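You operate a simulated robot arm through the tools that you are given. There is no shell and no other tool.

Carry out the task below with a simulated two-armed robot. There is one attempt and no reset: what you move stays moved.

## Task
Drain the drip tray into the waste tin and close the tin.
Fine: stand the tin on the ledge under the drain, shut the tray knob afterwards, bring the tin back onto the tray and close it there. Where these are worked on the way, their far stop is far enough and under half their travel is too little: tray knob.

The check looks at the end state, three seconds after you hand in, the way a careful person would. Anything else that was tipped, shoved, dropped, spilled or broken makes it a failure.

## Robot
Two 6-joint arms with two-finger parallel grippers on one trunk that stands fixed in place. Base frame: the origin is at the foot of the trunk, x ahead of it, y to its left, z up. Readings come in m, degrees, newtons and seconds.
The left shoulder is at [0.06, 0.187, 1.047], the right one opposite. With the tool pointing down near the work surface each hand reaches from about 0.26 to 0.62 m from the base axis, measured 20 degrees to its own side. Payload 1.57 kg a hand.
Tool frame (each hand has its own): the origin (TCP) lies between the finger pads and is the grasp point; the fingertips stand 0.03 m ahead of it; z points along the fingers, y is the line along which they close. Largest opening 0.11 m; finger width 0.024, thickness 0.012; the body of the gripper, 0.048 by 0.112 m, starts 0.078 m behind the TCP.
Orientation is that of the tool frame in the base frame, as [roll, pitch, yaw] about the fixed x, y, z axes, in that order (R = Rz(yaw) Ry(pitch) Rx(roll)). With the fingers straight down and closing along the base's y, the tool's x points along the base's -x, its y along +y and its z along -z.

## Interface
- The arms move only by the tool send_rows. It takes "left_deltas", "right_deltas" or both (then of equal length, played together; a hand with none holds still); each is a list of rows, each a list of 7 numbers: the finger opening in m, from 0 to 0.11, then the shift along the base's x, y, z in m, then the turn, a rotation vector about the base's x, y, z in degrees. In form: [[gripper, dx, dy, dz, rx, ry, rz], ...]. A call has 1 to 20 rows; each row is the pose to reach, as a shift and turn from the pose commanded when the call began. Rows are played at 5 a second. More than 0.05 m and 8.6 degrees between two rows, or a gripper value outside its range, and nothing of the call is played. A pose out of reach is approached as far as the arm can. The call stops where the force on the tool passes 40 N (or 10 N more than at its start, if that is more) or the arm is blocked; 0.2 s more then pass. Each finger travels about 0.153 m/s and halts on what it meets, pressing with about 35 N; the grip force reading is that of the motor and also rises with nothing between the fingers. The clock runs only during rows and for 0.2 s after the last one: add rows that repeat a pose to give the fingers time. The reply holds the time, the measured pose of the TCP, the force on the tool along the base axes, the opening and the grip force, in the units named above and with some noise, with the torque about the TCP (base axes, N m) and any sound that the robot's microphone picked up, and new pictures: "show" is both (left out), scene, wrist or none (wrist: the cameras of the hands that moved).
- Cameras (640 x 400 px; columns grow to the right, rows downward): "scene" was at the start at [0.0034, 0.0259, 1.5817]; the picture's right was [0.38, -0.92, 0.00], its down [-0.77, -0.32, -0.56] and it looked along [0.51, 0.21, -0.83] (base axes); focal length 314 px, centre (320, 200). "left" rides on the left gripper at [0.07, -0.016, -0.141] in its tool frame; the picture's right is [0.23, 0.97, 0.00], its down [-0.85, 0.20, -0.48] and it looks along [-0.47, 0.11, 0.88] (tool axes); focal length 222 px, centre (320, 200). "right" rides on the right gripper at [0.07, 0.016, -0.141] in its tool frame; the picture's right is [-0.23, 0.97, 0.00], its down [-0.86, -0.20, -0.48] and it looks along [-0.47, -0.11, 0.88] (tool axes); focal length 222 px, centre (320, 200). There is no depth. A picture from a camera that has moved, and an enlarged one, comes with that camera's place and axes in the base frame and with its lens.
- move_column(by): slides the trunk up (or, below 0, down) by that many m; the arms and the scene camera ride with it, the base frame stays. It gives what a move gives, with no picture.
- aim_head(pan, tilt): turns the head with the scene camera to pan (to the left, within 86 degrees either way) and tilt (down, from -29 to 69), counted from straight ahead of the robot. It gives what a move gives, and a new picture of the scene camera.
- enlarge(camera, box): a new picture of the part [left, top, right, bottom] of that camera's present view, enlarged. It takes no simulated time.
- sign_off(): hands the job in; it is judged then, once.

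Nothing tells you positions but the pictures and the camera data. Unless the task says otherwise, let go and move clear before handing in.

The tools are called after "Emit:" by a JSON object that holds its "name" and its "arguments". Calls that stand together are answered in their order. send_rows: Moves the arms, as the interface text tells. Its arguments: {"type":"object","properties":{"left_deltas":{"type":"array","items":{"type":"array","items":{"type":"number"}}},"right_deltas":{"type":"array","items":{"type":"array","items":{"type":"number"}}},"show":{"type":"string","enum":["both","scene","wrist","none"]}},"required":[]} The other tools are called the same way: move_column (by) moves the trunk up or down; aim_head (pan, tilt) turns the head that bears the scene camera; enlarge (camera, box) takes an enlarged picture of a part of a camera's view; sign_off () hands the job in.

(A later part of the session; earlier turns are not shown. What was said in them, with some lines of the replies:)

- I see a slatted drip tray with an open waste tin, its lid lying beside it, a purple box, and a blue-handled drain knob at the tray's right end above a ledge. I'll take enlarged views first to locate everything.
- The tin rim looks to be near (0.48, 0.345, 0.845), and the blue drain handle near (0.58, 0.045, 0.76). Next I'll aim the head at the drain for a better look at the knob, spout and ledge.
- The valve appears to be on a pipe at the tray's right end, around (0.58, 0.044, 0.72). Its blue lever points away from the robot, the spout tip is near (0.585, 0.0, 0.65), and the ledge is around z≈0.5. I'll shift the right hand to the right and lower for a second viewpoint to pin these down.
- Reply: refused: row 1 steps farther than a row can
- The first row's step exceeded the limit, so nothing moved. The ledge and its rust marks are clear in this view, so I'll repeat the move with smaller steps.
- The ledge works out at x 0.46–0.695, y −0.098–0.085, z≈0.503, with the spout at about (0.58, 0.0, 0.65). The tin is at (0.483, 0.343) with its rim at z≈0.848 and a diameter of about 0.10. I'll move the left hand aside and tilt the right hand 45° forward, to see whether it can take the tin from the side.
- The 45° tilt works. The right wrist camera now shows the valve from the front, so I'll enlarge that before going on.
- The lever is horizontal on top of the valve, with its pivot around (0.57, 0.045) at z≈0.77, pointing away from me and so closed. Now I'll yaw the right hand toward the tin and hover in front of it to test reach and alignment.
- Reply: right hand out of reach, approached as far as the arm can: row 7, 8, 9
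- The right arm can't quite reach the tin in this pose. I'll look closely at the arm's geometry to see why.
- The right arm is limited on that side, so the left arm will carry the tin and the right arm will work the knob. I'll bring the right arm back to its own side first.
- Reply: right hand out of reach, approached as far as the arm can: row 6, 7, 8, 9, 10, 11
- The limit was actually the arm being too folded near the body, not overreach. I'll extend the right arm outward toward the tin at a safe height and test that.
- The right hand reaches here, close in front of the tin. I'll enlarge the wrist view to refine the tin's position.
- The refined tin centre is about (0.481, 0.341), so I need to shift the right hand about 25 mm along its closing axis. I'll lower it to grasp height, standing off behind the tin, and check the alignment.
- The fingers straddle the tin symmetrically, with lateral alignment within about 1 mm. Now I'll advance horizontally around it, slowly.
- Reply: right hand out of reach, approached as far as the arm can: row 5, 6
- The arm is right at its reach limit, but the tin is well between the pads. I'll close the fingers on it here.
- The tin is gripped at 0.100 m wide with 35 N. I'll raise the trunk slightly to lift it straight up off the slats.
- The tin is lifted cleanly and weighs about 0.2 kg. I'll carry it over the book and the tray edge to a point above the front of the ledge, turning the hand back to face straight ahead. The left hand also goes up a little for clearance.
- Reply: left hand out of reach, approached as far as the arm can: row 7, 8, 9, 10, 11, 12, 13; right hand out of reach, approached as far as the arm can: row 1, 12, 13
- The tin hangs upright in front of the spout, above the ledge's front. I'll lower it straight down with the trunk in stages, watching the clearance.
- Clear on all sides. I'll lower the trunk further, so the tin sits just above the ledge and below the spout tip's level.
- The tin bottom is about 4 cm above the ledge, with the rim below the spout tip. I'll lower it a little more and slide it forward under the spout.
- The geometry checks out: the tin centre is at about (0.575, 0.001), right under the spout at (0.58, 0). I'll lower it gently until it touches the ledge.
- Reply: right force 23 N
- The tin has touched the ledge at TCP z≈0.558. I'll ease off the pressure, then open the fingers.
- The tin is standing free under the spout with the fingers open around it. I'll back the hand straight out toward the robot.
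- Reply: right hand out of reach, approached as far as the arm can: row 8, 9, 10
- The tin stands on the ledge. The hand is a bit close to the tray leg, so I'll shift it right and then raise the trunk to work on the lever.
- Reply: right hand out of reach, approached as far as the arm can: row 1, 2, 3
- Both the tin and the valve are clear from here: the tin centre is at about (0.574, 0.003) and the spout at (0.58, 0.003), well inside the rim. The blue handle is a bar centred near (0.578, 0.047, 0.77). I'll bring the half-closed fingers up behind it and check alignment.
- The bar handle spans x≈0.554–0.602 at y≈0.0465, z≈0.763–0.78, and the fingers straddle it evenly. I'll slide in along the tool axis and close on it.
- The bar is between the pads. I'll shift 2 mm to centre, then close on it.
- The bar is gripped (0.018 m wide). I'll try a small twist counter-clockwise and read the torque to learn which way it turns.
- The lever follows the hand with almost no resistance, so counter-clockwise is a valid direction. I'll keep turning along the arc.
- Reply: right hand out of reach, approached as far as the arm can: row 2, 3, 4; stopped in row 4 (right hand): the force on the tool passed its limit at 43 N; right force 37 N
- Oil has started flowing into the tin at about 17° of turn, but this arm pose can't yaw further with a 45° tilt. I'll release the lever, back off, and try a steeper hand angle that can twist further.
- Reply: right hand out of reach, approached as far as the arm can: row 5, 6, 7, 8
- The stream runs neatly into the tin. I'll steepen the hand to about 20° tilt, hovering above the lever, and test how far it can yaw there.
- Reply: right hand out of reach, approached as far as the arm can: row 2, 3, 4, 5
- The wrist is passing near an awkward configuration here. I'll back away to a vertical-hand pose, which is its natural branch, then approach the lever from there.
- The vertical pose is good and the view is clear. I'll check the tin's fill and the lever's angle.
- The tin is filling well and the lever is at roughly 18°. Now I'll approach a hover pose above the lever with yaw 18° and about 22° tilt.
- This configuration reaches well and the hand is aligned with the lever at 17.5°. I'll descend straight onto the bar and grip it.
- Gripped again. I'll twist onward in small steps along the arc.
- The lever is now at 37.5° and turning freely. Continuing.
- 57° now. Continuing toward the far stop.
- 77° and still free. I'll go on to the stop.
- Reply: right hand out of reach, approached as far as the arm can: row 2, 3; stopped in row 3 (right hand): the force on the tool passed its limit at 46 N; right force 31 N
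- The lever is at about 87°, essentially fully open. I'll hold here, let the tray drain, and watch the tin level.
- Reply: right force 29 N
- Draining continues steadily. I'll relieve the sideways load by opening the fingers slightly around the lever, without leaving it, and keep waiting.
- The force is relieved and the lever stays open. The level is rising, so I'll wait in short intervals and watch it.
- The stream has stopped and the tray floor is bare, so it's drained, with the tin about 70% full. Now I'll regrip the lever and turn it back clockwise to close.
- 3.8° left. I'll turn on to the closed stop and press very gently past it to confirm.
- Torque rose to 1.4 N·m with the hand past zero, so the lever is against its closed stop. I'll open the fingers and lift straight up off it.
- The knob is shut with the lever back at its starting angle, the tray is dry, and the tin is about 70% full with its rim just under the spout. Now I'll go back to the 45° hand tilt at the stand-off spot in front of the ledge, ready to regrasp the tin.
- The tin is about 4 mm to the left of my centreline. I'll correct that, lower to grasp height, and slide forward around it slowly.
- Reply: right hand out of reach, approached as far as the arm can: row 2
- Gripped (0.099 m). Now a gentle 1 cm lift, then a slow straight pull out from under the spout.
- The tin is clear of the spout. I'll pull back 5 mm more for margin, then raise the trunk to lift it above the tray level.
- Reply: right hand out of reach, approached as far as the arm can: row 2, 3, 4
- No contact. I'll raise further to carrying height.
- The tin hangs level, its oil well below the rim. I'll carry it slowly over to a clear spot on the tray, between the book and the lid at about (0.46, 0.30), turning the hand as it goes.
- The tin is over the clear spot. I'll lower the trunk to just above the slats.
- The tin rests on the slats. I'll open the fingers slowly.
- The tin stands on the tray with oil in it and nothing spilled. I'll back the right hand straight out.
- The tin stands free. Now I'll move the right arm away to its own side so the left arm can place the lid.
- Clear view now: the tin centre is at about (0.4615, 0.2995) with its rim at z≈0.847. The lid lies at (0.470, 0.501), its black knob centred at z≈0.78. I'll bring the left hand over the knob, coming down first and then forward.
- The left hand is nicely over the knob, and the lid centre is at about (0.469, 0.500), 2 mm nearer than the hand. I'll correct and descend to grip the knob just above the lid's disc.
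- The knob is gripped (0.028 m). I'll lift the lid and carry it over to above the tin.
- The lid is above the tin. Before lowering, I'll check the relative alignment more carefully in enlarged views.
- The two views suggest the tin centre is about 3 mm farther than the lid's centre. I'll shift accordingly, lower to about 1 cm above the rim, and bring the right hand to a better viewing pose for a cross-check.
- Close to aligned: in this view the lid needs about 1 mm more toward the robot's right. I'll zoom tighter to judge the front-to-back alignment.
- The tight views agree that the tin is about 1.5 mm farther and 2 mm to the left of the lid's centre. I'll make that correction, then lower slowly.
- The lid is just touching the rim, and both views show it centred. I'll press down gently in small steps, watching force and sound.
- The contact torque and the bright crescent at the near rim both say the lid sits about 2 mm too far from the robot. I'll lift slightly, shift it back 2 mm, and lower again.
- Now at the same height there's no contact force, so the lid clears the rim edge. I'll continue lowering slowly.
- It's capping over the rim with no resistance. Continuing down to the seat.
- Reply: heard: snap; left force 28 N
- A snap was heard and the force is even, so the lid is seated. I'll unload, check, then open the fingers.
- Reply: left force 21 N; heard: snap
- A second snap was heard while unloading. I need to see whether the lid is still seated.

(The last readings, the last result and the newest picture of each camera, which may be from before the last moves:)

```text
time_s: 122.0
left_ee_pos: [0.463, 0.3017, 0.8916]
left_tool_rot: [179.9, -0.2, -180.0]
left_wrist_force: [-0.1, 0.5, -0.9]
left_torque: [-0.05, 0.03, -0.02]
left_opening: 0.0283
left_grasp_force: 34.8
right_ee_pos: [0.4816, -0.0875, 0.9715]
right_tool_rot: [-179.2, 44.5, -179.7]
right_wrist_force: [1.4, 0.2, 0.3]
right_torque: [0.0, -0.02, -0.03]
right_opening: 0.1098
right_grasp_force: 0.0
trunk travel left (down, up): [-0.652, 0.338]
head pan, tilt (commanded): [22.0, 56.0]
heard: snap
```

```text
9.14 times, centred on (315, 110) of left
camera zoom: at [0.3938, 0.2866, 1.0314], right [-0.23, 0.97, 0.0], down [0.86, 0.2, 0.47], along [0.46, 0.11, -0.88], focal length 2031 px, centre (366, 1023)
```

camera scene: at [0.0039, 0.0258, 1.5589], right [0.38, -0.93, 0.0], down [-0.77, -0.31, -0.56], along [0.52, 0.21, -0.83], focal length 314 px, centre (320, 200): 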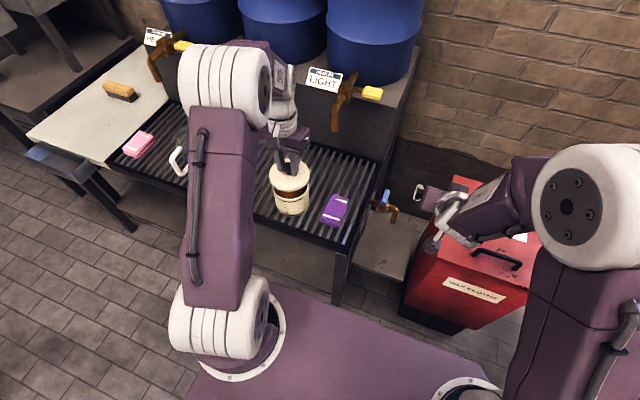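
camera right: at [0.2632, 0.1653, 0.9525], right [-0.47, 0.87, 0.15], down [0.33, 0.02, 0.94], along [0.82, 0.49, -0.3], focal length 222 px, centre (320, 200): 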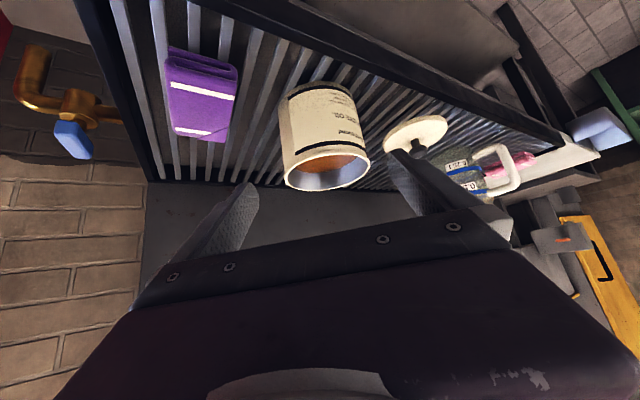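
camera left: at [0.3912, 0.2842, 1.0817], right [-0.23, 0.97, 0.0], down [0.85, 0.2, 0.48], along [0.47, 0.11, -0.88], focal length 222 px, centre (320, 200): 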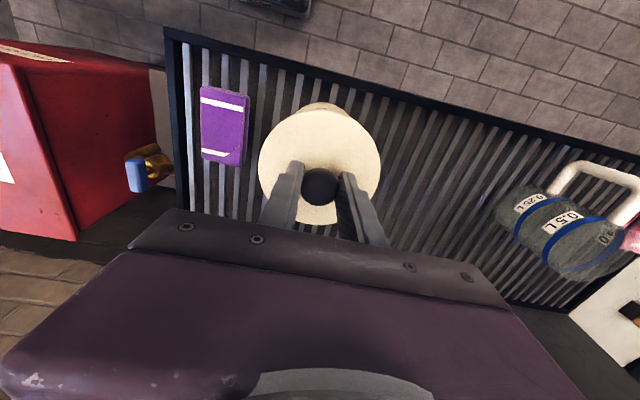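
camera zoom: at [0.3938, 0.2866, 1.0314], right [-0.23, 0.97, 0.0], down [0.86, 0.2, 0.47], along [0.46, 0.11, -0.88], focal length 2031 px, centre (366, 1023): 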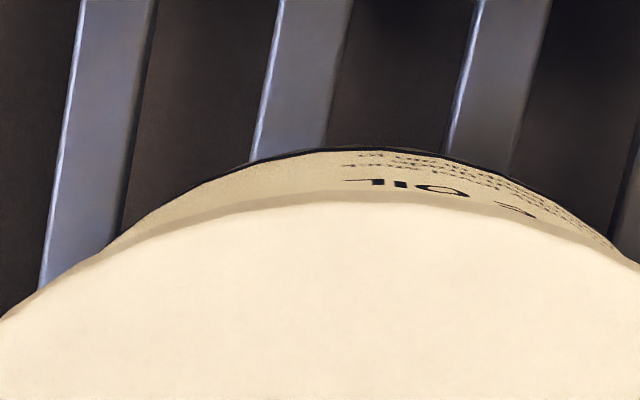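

The lid likely popped loose as I unloaded: the hand is carrying its weight again. I'll press again until it snaps, then open the fingers without pulling up.

Emit:
{"name": "send_rows", "arguments": {"left_deltas": [[0.01, 0, 0, -0.001, 0, 0, 0], [0.01, 0, 0, -0.002, 0, 0, 0], [0.01, 0, 0, -0.003, 0, 0, 0], [0.01, 0, 0, -0.004, 0, 0, 0], [0.01, 0, 0, -0.0045, 0, 0, 0], [0.01, 0, 0, -0.0045, 0, 0, 0]], "show": "none"}}

Emit:
{"name": "enlarge", "arguments": {"camera": "scene", "box": [275, 188, 312, 206]}}

```text
time_s: 123.3
left_ee_pos: [0.4646, 0.3025, 0.8912]
left_tool_rot: [179.8, 0.4, -179.8]
left_wrist_force: [2.9, 4.4, 30.1]
left_torque: [0.09, 0.0, 0.03]
left_opening: 0.0286
left_grasp_force: 34.5
right_ee_pos: [0.4795, -0.0892, 0.9732]
right_tool_rot: [-179.6, 44.7, -179.7]
right_wrist_force: [-0.9, -0.7, -0.3]
right_torque: [-0.04, 0.02, -0.01]
right_opening: 0.1101
right_grasp_force: 0.1
trunk travel left (down, up): [-0.652, 0.338]
head pan, tilt (commanded): [22.0, 56.0]
```

```text
16.00 times, centred on (294, 197) of scene
camera zoom: at [0.0007, 0.0237, 1.5592], right [0.38, -0.93, 0.0], down [-0.77, -0.31, -0.56], along [0.52, 0.21, -0.83], focal length 5027 px, centre (744, 248)
```

zoom: 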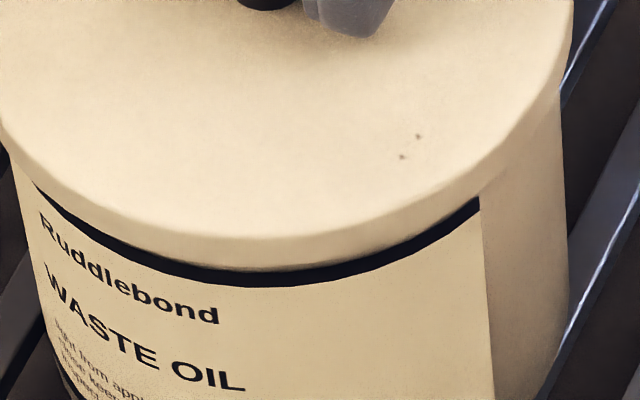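

Emit:
{"name": "enlarge", "arguments": {"camera": "scene", "box": [286, 198, 296, 208]}}

Emit:
{"name": "enlarge", "arguments": {"camera": "left", "box": [280, 95, 350, 125]}}

Emit:
{"name": "enlarge", "arguments": {"camera": "scene", "box": [262, 165, 318, 210]}}

```text
16.00 times, centred on (291, 203) of scene
camera zoom: at [0.0007, 0.0237, 1.5592], right [0.38, -0.93, 0.0], down [-0.77, -0.31, -0.56], along [0.52, 0.21, -0.83], focal length 5027 px, centre (784, 152)
```

zoom: 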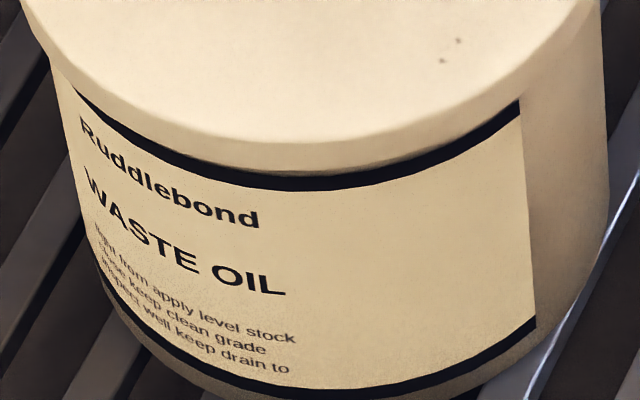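

```text
9.14 times, centred on (315, 110) of left
camera zoom: at [0.3932, 0.2867, 1.0296], right [-0.23, 0.97, 0.0], down [0.85, 0.2, 0.49], along [0.47, 0.11, -0.87], focal length 2031 px, centre (366, 1023)
```

zoom: 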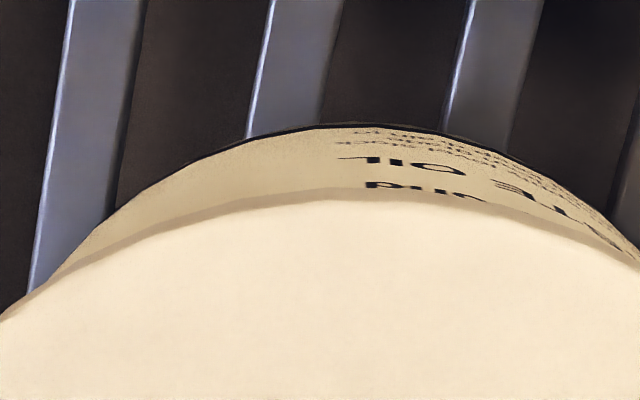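

```text
8.89 times, centred on (290, 188) of scene
camera zoom: at [0.0007, 0.0237, 1.5592], right [0.38, -0.93, 0.0], down [-0.77, -0.31, -0.56], along [0.52, 0.21, -0.83], focal length 2793 px, centre (587, 311)
```

zoom: 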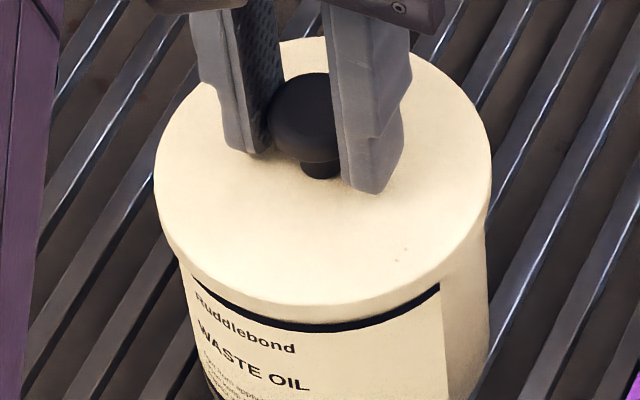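

The lid looks seated, but I want certainty. I'll press slightly harder and listen for another snap.

Emit:
{"name": "send_rows", "arguments": {"left_deltas": [[0.01, 0, 0, -0.0005, 0, 0, 0], [0.01, 0, 0, -0.001, 0, 0, 0], [0.01, 0, 0, -0.001, 0, 0, 0]], "show": "none"}}

```text
time_s: 123.9
left_ee_pos: [0.4647, 0.3034, 0.8895]
left_tool_rot: [179.8, 0.6, -179.8]
left_wrist_force: [-3.9, 0.5, 17.8]
left_torque: [-0.1, 0.71, 0.0]
left_opening: 0.0283
left_grasp_force: 34.9
right_ee_pos: [0.4794, -0.0876, 0.9715]
right_tool_rot: [-179.4, 44.6, -179.9]
right_wrist_force: [-0.7, -0.3, 0.4]
right_torque: [0.02, 0.01, -0.01]
right_opening: 0.1099
right_grasp_force: 0.1
trunk travel left (down, up): [-0.652, 0.338]
head pan, tilt (commanded): [22.0, 56.0]
stopped in row 2 (left hand): the force on the tool passed its limit at 41 N (the readings are from after the stop); the commanded pose is now the measured one
```

No new snap at 41 N, so it is at its seat. I'll open the fingers without lifting, then inspect.

Emit:
{"name": "send_rows", "arguments": {"left_deltas": [[0.03, 0, 0, 0, 0, 0, 0], [0.035, 0, 0, 0, 0, 0, 0], [0.045, 0, 0, 0, 0, 0, 0], [0.06, 0, 0, 0, 0, 0, 0], [0.06, 0, 0, 0, 0, 0, 0]], "show": "none"}}

Emit:
{"name": "enlarge", "arguments": {"camera": "scene", "box": [262, 165, 318, 210]}}

Emit:
{"name": "enlarge", "arguments": {"camera": "scene", "box": [275, 188, 312, 206]}}

Emit:
{"name": "enlarge", "arguments": {"camera": "left", "box": [240, 80, 400, 240]}}

```text
time_s: 125.1
left_ee_pos: [0.4665, 0.3043, 0.8876]
left_tool_rot: [179.9, 0.4, -179.8]
left_wrist_force: [-0.7, 0.4, -0.1]
left_torque: [0.0, 0.02, -0.03]
left_opening: 0.0599
left_grasp_force: 0.1
right_ee_pos: [0.4801, -0.0887, 0.9709]
right_tool_rot: [-179.2, 44.5, -179.8]
right_wrist_force: [0.1, 0.6, -0.3]
right_torque: [0.04, -0.01, 0.0]
right_opening: 0.1099
right_grasp_force: 0.1
trunk travel left (down, up): [-0.652, 0.338]
head pan, tilt (commanded): [22.0, 56.0]
heard: snap
```

```text
8.89 times, centred on (290, 188) of scene
camera zoom: at [0.0038, 0.0255, 1.5589], right [0.38, -0.93, 0.0], down [-0.77, -0.31, -0.56], along [0.52, 0.21, -0.83], focal length 2793 px, centre (587, 311)
```

zoom: 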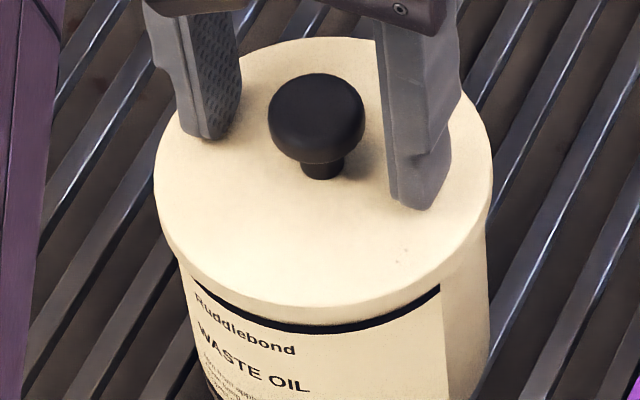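

```text
16.00 times, centred on (294, 197) of scene
camera zoom: at [0.0038, 0.0255, 1.5589], right [0.38, -0.93, 0.0], down [-0.77, -0.31, -0.56], along [0.52, 0.21, -0.83], focal length 5027 px, centre (744, 248)
```

zoom: 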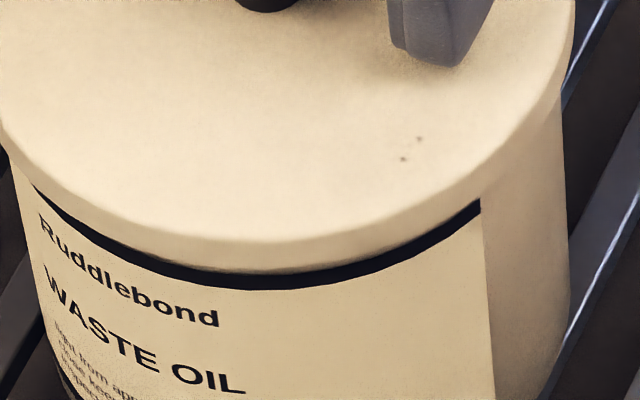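

```text
2.50 times, centred on (320, 160) of left
camera zoom: at [0.3951, 0.2875, 1.0275], right [-0.23, 0.97, 0.0], down [0.85, 0.2, 0.48], along [0.47, 0.11, -0.87], focal length 555 px, centre (320, 300)
```

zoom: 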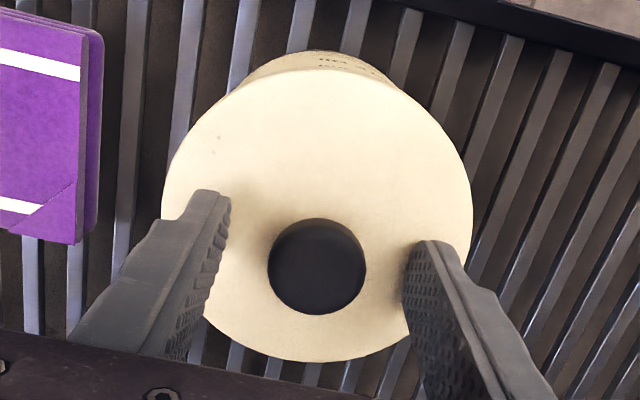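

Another snap sounded as I let go: the lid levelled and clicked in once the hand's tilt no longer held it. I'll raise the open hand clear, then inspect closely.

Emit:
{"name": "send_rows", "arguments": {"left_deltas": [[0.06, 0, 0, 0.01, 0, 0, 0], [0.06, 0, 0, 0.025, 0, 0, 0], [0.06, 0, 0, 0.045, 0, 0, 0], [0.06, 0, 0, 0.07, 0, 0, 0], [0.06, 0, 0, 0.09, 0, 0, 0], [0.06, 0, 0, 0.09, 0, 0, 0]], "show": "both"}}

Emit:
{"name": "enlarge", "arguments": {"camera": "scene", "box": [262, 165, 318, 215]}}

Emit:
{"name": "enlarge", "arguments": {"camera": "scene", "box": [275, 188, 312, 206]}}

Emit:
{"name": "enlarge", "arguments": {"camera": "left", "box": [240, 60, 400, 220]}}

```text
time_s: 126.5
left_ee_pos: [0.4672, 0.3028, 0.9762]
left_tool_rot: [179.9, 0.4, -179.8]
left_wrist_force: [-0.5, 0.2, 0.1]
left_torque: [-0.02, -0.03, 0.01]
left_opening: 0.0598
left_grasp_force: 0.1
right_ee_pos: [0.4819, -0.0874, 0.9722]
right_tool_rot: [-179.3, 44.5, -179.7]
right_wrist_force: [-0.7, 0.0, -0.1]
right_torque: [-0.02, -0.02, -0.04]
right_opening: 0.1101
right_grasp_force: 0.0
trunk travel left (down, up): [-0.652, 0.338]
head pan, tilt (commanded): [22.0, 56.0]
camera scene: at [0.0041, 0.0256, 1.5589], right [0.38, -0.93, 0.0], down [-0.77, -0.31, -0.56], along [0.52, 0.21, -0.83], focal length 314 px, centre (320, 200)
camera left: at [0.3951, 0.2862, 1.1162], right [-0.23, 0.97, 0.0], down [0.85, 0.2, 0.48], along [0.47, 0.11, -0.87], focal length 222 px, centre (320, 200)
```

scene: 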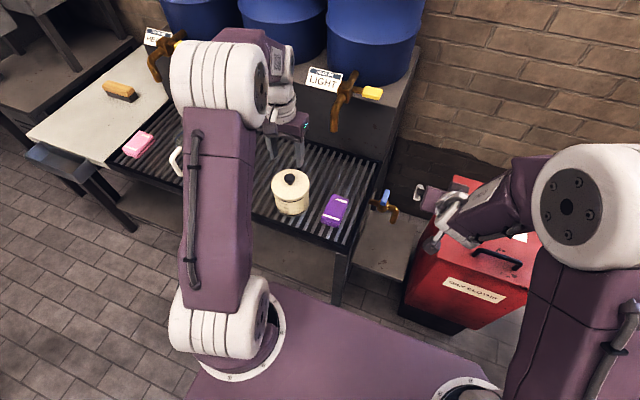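
left: 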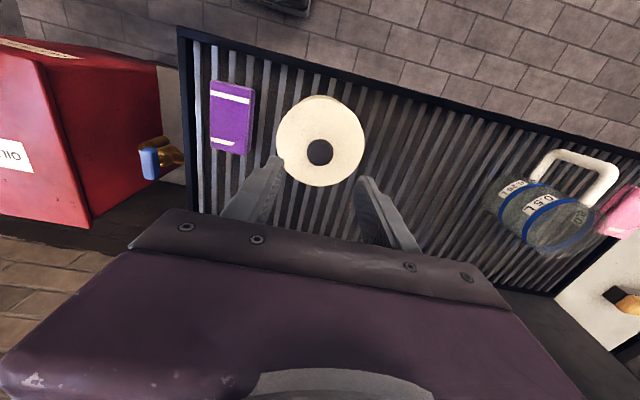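

```text
8.00 times, centred on (290, 190) of scene
camera zoom: at [0.0041, 0.0256, 1.5589], right [0.38, -0.93, 0.0], down [-0.77, -0.31, -0.56], along [0.52, 0.21, -0.83], focal length 2513 px, centre (560, 280)
```

zoom: 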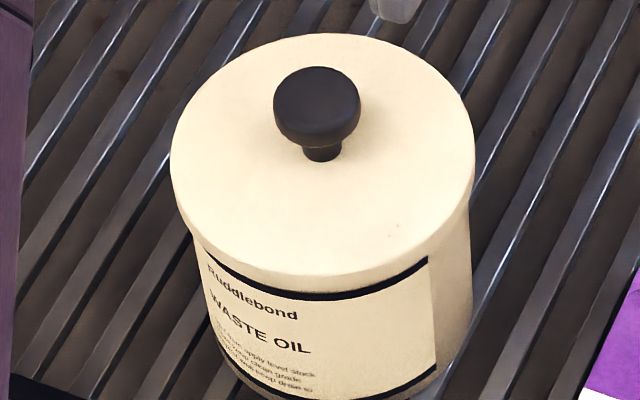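

```text
16.00 times, centred on (294, 197) of scene
camera zoom: at [0.0041, 0.0256, 1.5589], right [0.38, -0.93, 0.0], down [-0.77, -0.31, -0.56], along [0.52, 0.21, -0.83], focal length 5027 px, centre (744, 248)
```

zoom: 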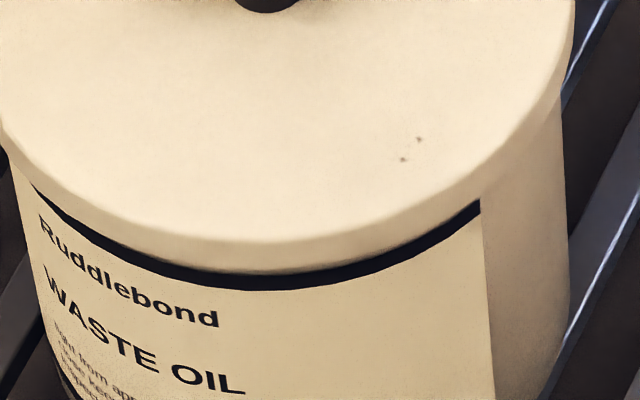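

```text
2.50 times, centred on (320, 140) of left
camera zoom: at [0.3951, 0.2862, 1.1162], right [-0.23, 0.97, 0.0], down [0.85, 0.2, 0.48], along [0.47, 0.11, -0.87], focal length 555 px, centre (320, 350)
```

zoom: 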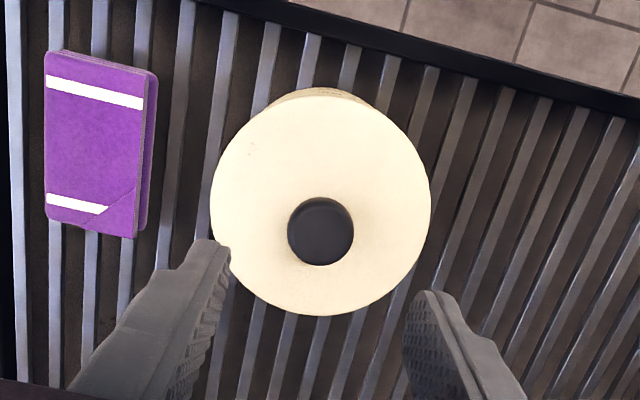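

The lid sits level and fully over the rim. To be sure it's fully home, I'll press straight down on the knob's top with closed fingertips, which can't pull it up, and listen.

Emit:
{"name": "send_rows", "arguments": {"left_deltas": [[0.04, -0.001, 0, 0, 0, 0.2, 0], [0.02, -0.002, 0, 0, 0, 0.4, 0], [0.0, -0.0025, 0, 0, 0, 0.4, 0], [0.0, -0.0025, 0, -0.015, 0, 0.4, 0], [0.0, -0.0025, 0, -0.03, 0, 0.4, 0], [0.0, -0.0025, 0, -0.045, 0, 0.4, 0], [0.0, -0.0025, 0, -0.05, 0, 0.4, 0], [0.0, -0.0025, 0, -0.05, 0, 0.4, 0]], "show": "none"}}

Emit:
{"name": "enlarge", "arguments": {"camera": "left", "box": [240, 80, 400, 240]}}

Emit:
{"name": "enlarge", "arguments": {"camera": "scene", "box": [255, 150, 325, 215]}}

```text
time_s: 128.3
left_ee_pos: [0.4632, 0.3055, 0.9277]
left_tool_rot: [179.9, 0.1, -179.8]
left_wrist_force: [-0.1, -0.2, 0.1]
left_torque: [0.0, 0.0, -0.05]
left_opening: 0.0004
left_grasp_force: 21.2
right_ee_pos: [0.4818, -0.0877, 0.9708]
right_tool_rot: [-179.2, 44.5, -179.9]
right_wrist_force: [-0.3, -0.2, 0.3]
right_torque: [-0.01, 0.01, 0.01]
right_opening: 0.11
right_grasp_force: 0.1
trunk travel left (down, up): [-0.652, 0.338]
head pan, tilt (commanded): [22.0, 56.0]
```

```text
2.50 times, centred on (320, 160) of left
camera zoom: at [0.3938, 0.2882, 1.0671], right [-0.23, 0.97, 0.0], down [0.85, 0.2, 0.48], along [0.47, 0.11, -0.88], focal length 555 px, centre (320, 300)
```

zoom: 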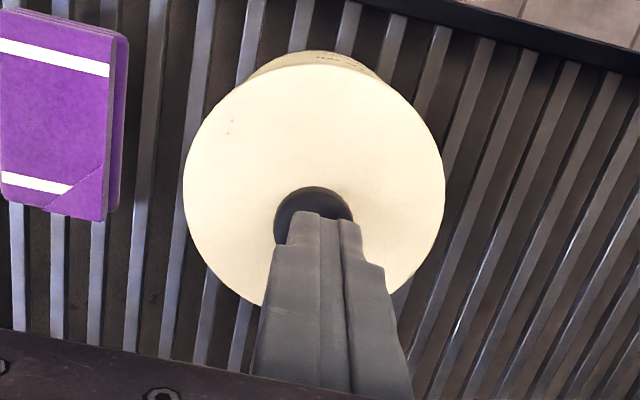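

```text
6.15 times, centred on (290, 182) of scene
camera zoom: at [0.0037, 0.0254, 1.5589], right [0.38, -0.93, 0.0], down [-0.77, -0.31, -0.56], along [0.52, 0.21, -0.83], focal length 1933 px, centre (505, 308)
```

zoom: 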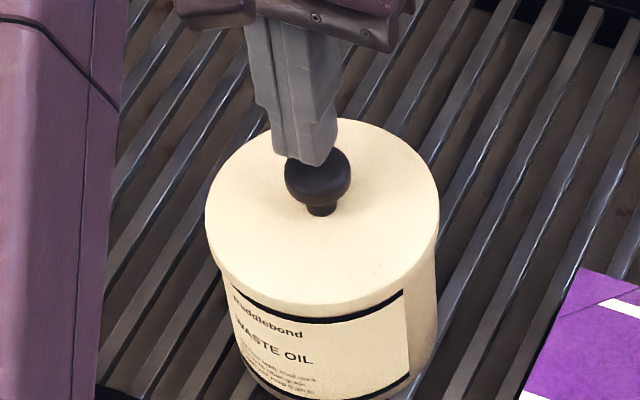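

Emit:
{"name": "send_rows", "arguments": {"left_deltas": [[0.0, 0, -0.001, -0.002, 0, 0, 0], [0.0, 0, -0.002, -0.004, 0, 0, 0], [0.0, 0, -0.002, -0.006, 0, 0, 0], [0.0, 0, -0.002, -0.008, 0, 0, 0], [0.0, 0, -0.002, -0.01, 0, 0, 0], [0.0, 0, -0.002, -0.01, 0, 0, 0]], "show": "none"}}

```text
time_s: 129.7
left_ee_pos: [0.463, 0.302, 0.9184]
left_tool_rot: [180.0, -0.1, -179.8]
left_wrist_force: [0.3, 0.6, 0.3]
left_torque: [0.0, 0.02, -0.03]
left_opening: 0.0001
left_grasp_force: 21.9
right_ee_pos: [0.4822, -0.0885, 0.9723]
right_tool_rot: [-179.3, 44.5, -179.8]
right_wrist_force: [1.5, -0.3, -0.1]
right_torque: [0.01, 0.0, 0.02]
right_opening: 0.1103
right_grasp_force: 0.1
trunk travel left (down, up): [-0.652, 0.338]
head pan, tilt (commanded): [22.0, 56.0]
```

Emit:
{"name": "send_rows", "arguments": {"left_deltas": [[0.0, 0, 0, -0.001, 0, 0, 0], [0.0, 0, 0, -0.002, 0, 0, 0], [0.0, 0, 0, -0.003, 0, 0, 0], [0.0, 0, 0, -0.004, 0, 0, 0], [0.0, 0, 0, -0.004, 0, 0, 0]], "show": "none"}}

```text
time_s: 130.9
left_ee_pos: [0.4639, 0.302, 0.9143]
left_tool_rot: [-180.0, 0.0, -179.9]
left_wrist_force: [0.1, 0.4, -0.7]
left_torque: [0.05, 0.01, 0.0]
left_opening: 0.0001
left_grasp_force: 21.2
right_ee_pos: [0.4821, -0.088, 0.9716]
right_tool_rot: [-179.3, 44.5, -179.9]
right_wrist_force: [-0.4, -0.9, -0.7]
right_torque: [0.05, -0.01, 0.01]
right_opening: 0.1097
right_grasp_force: 0.1
trunk travel left (down, up): [-0.652, 0.338]
head pan, tilt (commanded): [22.0, 56.0]
```

Emit:
{"name": "send_rows", "arguments": {"left_deltas": [[0.0, 0, 0, -0.001, 0, 0, 0], [0.0, 0, 0, -0.002, 0, 0, 0], [0.0, 0, 0, -0.003, 0, 0, 0], [0.0, 0, 0, -0.003, 0, 0, 0]], "show": "none"}}

Emit:
{"name": "enlarge", "arguments": {"camera": "scene", "box": [255, 150, 325, 215]}}

```text
time_s: 131.9
left_ee_pos: [0.463, 0.3018, 0.9125]
left_tool_rot: [179.8, 0.1, -179.9]
left_wrist_force: [2.1, 0.1, 6.9]
left_torque: [0.0, -0.03, 0.03]
left_opening: 0.0
left_grasp_force: 21.5
right_ee_pos: [0.4811, -0.0893, 0.9714]
right_tool_rot: [-179.4, 44.5, -179.7]
right_wrist_force: [-0.2, 0.3, -0.5]
right_torque: [0.0, -0.01, -0.01]
right_opening: 0.1099
right_grasp_force: 0.1
trunk travel left (down, up): [-0.652, 0.338]
head pan, tilt (commanded): [22.0, 56.0]
```

```text
6.15 times, centred on (290, 182) of scene
camera zoom: at [0.0032, 0.0248, 1.559], right [0.37, -0.93, 0.0], down [-0.77, -0.31, -0.56], along [0.52, 0.21, -0.83], focal length 1933 px, centre (505, 308)
```

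zoom: 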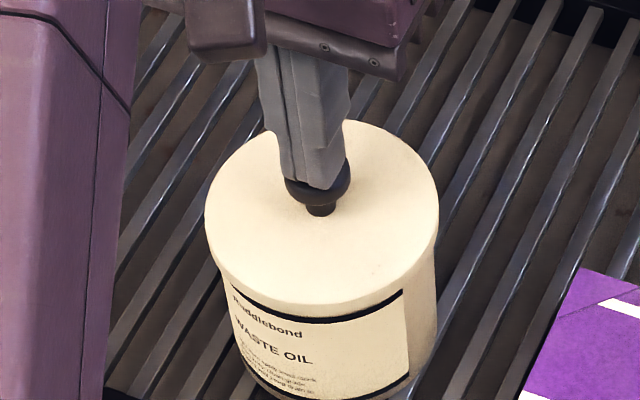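

Contact on the knob at 7 N. I'll press a bit more.

Emit:
{"name": "send_rows", "arguments": {"left_deltas": [[0.0, 0, 0, -0.001, 0, 0, 0], [0.0, 0, 0, -0.002, 0, 0, 0], [0.0, 0, 0, -0.003, 0, 0, 0], [0.0, 0, 0, -0.003, 0, 0, 0]], "show": "none"}}

```text
time_s: 133.1
left_ee_pos: [0.4626, 0.3016, 0.9126]
left_tool_rot: [179.6, 0.5, -179.7]
left_wrist_force: [-4.7, -0.4, 18.3]
left_torque: [0.03, 0.25, -0.04]
left_opening: 0.0
left_grasp_force: 21.1
right_ee_pos: [0.4785, -0.0895, 0.9725]
right_tool_rot: [-179.3, 44.5, -179.9]
right_wrist_force: [0.5, -0.1, 0.6]
right_torque: [0.0, -0.01, -0.02]
right_opening: 0.1099
right_grasp_force: 0.0
trunk travel left (down, up): [-0.652, 0.338]
head pan, tilt (commanded): [22.0, 56.0]
stopped in row 4 (left hand): the force on the tool passed its limit at 41 N (the readings are from after the stop); the commanded pose is now the measured one
```

Pressed to 41 N with no movement and no new snap, so the lid is home and closed. I'll lift the left hand away.

Emit:
{"name": "send_rows", "arguments": {"left_deltas": [[0.0, 0, 0, 0.003, 0, 0, 0], [0.0, 0, 0, 0.01, 0, 0, 0], [0.0, 0, 0, 0.03, 0, 0, 0], [0.0, 0, 0, 0.06, 0, 0, 0], [0.0, -0.01, 0.02, 0.09, 0, 0, 0], [0.02, -0.03, 0.05, 0.11, 0, 0, 0], [0.04, -0.05, 0.08, 0.13, 0, 0, 0], [0.06, -0.07, 0.11, 0.14, 0, 0, 0], [0.06, -0.09, 0.14, 0.15, 0, 0, 0], [0.06, -0.1, 0.17, 0.16, 0, 0, 0], [0.06, -0.1, 0.17, 0.16, 0, 0, 0]], "show": "both"}}

Emit:
{"name": "enlarge", "arguments": {"camera": "scene", "box": [255, 155, 325, 220]}}

Emit:
{"name": "enlarge", "arguments": {"camera": "scene", "box": [160, 100, 440, 280]}}

```text
time_s: 135.5
left_ee_pos: [0.3661, 0.4725, 1.0682]
left_tool_rot: [179.7, 0.3, -180.0]
left_wrist_force: [-0.2, 0.2, -0.7]
left_torque: [0.0, 0.03, 0.03]
left_opening: 0.0599
left_grasp_force: 0.1
right_ee_pos: [0.4814, -0.0884, 0.9716]
right_tool_rot: [-179.3, 44.5, -179.8]
right_wrist_force: [0.5, -0.4, 0.0]
right_torque: [-0.03, 0.02, 0.02]
right_opening: 0.1099
right_grasp_force: 0.1
trunk travel left (down, up): [-0.652, 0.338]
head pan, tilt (commanded): [22.0, 56.0]
camera scene: at [0.0039, 0.0249, 1.5589], right [0.37, -0.93, 0.0], down [-0.77, -0.31, -0.56], along [0.52, 0.21, -0.83], focal length 314 px, centre (320, 200)
camera left: at [0.2961, 0.4567, 1.2078], right [-0.23, 0.97, 0.0], down [0.85, 0.2, 0.48], along [0.47, 0.11, -0.88], focal length 222 px, centre (320, 200)
```

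scene: 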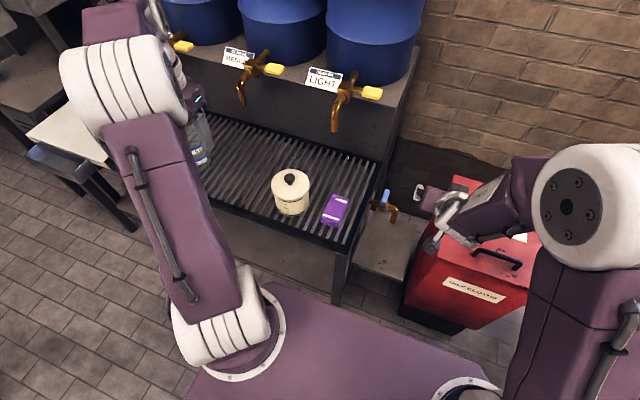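
left: 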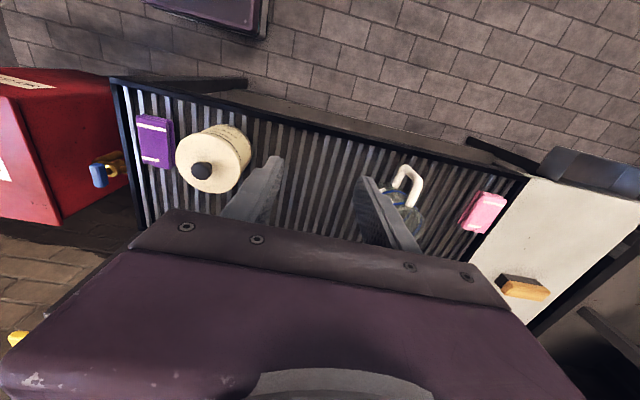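

```text
6.15 times, centred on (290, 188) of scene
camera zoom: at [0.0039, 0.0249, 1.5589], right [0.37, -0.93, 0.0], down [-0.77, -0.31, -0.56], along [0.52, 0.21, -0.83], focal length 1933 px, centre (505, 277)
```

zoom: 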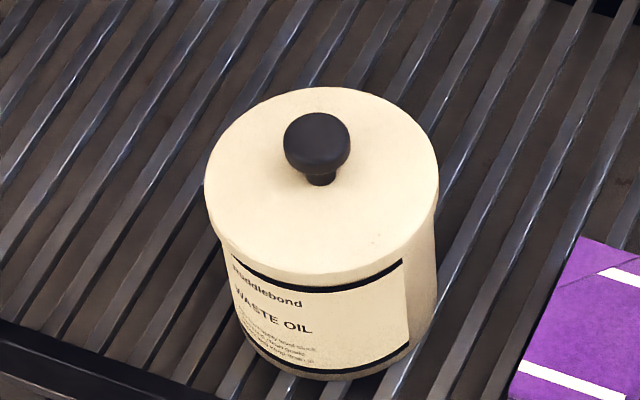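

```text
2.22 times, centred on (300, 190) of scene
camera zoom: at [0.0039, 0.0249, 1.5589], right [0.37, -0.93, 0.0], down [-0.77, -0.31, -0.56], along [0.52, 0.21, -0.83], focal length 698 px, centre (364, 222)
```

zoom: 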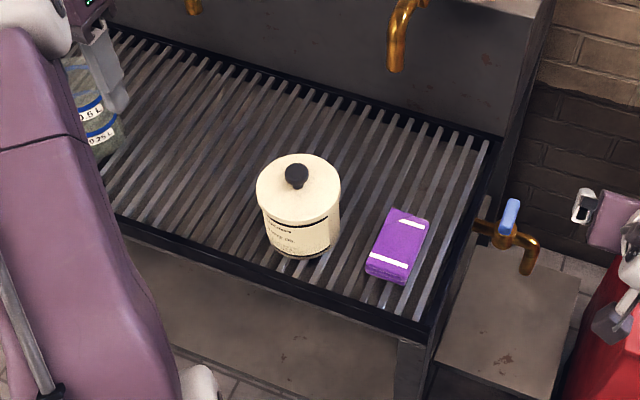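

The tin is closed on the tray. Last checks: the lever position and the ledge for drips.

Emit:
{"name": "enlarge", "arguments": {"camera": "scene", "box": [350, 175, 430, 285]}}

Emit:
{"name": "enlarge", "arguments": {"camera": "left", "box": [70, 90, 290, 230]}}

Emit:
{"name": "aim_head", "arguments": {"pan": 5, "tilt": 56}}

Emit:
{"name": "enlarge", "arguments": {"camera": "scene", "box": [260, 150, 420, 300]}}

```text
3.64 times, centred on (390, 230) of scene
camera zoom: at [0.0039, 0.0249, 1.5589], right [0.37, -0.93, 0.0], down [-0.77, -0.31, -0.56], along [0.52, 0.21, -0.83], focal length 1142 px, centre (66, 91)
```

zoom: 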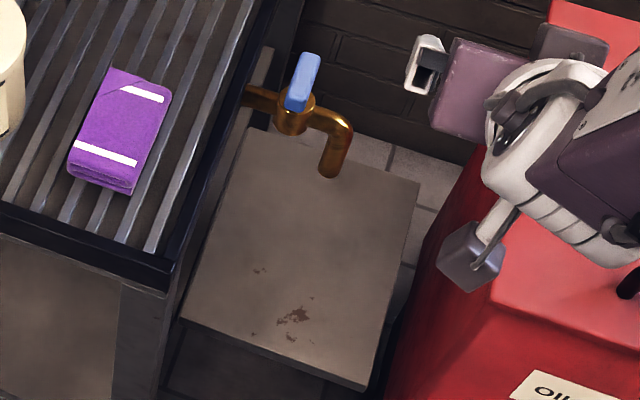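

```text
2.86 times, centred on (180, 160) of left
camera zoom: at [0.2961, 0.4567, 1.2078], right [-0.23, 0.97, 0.0], down [0.85, 0.2, 0.48], along [0.47, 0.11, -0.88], focal length 635 px, centre (720, 314)
```

zoom: 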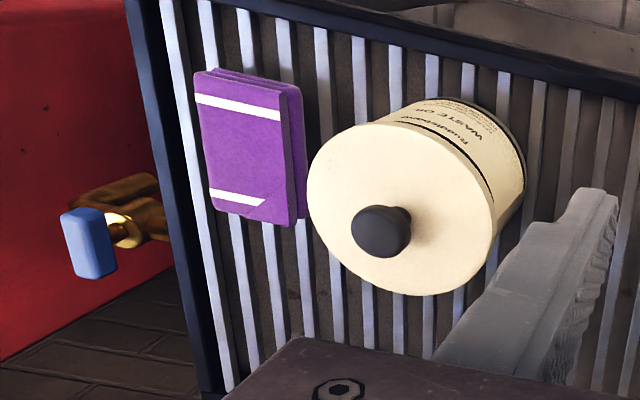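

```text
time_s: 136.3
left_ee_pos: [0.3659, 0.4749, 1.068]
left_tool_rot: [179.8, 0.4, -179.8]
left_wrist_force: [0.3, 0.2, 0.8]
left_torque: [0.0, -0.02, 0.01]
left_opening: 0.06
left_grasp_force: 0.0
right_ee_pos: [0.4807, -0.0875, 0.9722]
right_tool_rot: [-179.3, 44.5, -179.6]
right_wrist_force: [0.4, -0.1, 0.5]
right_torque: [-0.02, -0.01, 0.01]
right_opening: 0.1099
right_grasp_force: 0.3
trunk travel left (down, up): [-0.652, 0.338]
head pan, tilt (commanded): [5.0, 56.0]
camera scene: at [0.0086, 0.0054, 1.5589], right [0.09, -1.0, 0.0], down [-0.83, -0.07, -0.56], along [0.56, 0.05, -0.83], focal length 314 px, centre (320, 200)
```

scene: 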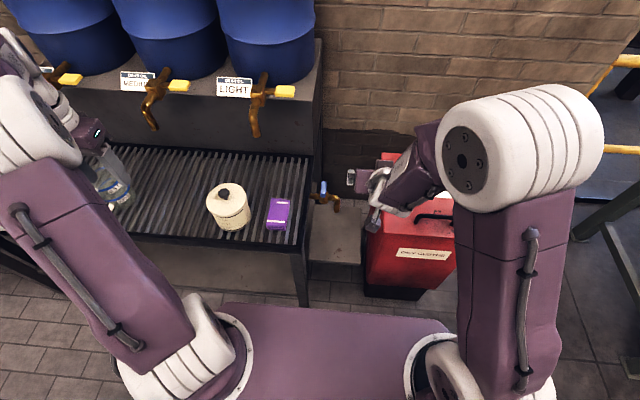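

```text
2.67 times, centred on (340, 225) of scene
camera zoom: at [0.0086, 0.0054, 1.5589], right [0.09, -1.0, 0.0], down [-0.83, -0.07, -0.56], along [0.56, 0.05, -0.83], focal length 838 px, centre (267, 133)
```

zoom: 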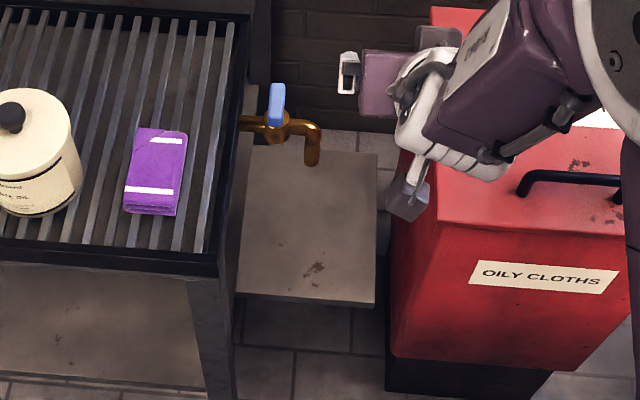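

Everything is as asked: the tray is drained and dry, and the lever is back at its closed stop. The ledge is clean. The tin stands closed on the tray, the book and jug are untouched, and both hands are clear, so I'm handing in.

Emit:
{"name": "sign_off", "arguments": {}}

```text
The job is handed in.
```

The job is handed in. The drip tray is drained into the waste tin, and the tin stands closed on the tray.

- **Draining:** I stood the tin on the ledge under the spout and turned the tray knob to about 87° of what looks like a quarter turn. I did not feel the far stop, because the arm ran out of reach there. The flow stopped by itself, the tray floor was bare, and the tin was roughly 70% full.
- **Knob:** I turned the knob back until it pressed against its closed stop.
- **Lid:** It took a second try to line up and snapped on. A second snap sounded as I eased the pressure off and a third as I let go of it. I then pressed the top to 41 N; it did not move and there was no further snap, so I take it as closed.
- **Surroundings:** I saw no drips on the ledge or tray. The book and jug look undisturbed, and both hands are open and clear.
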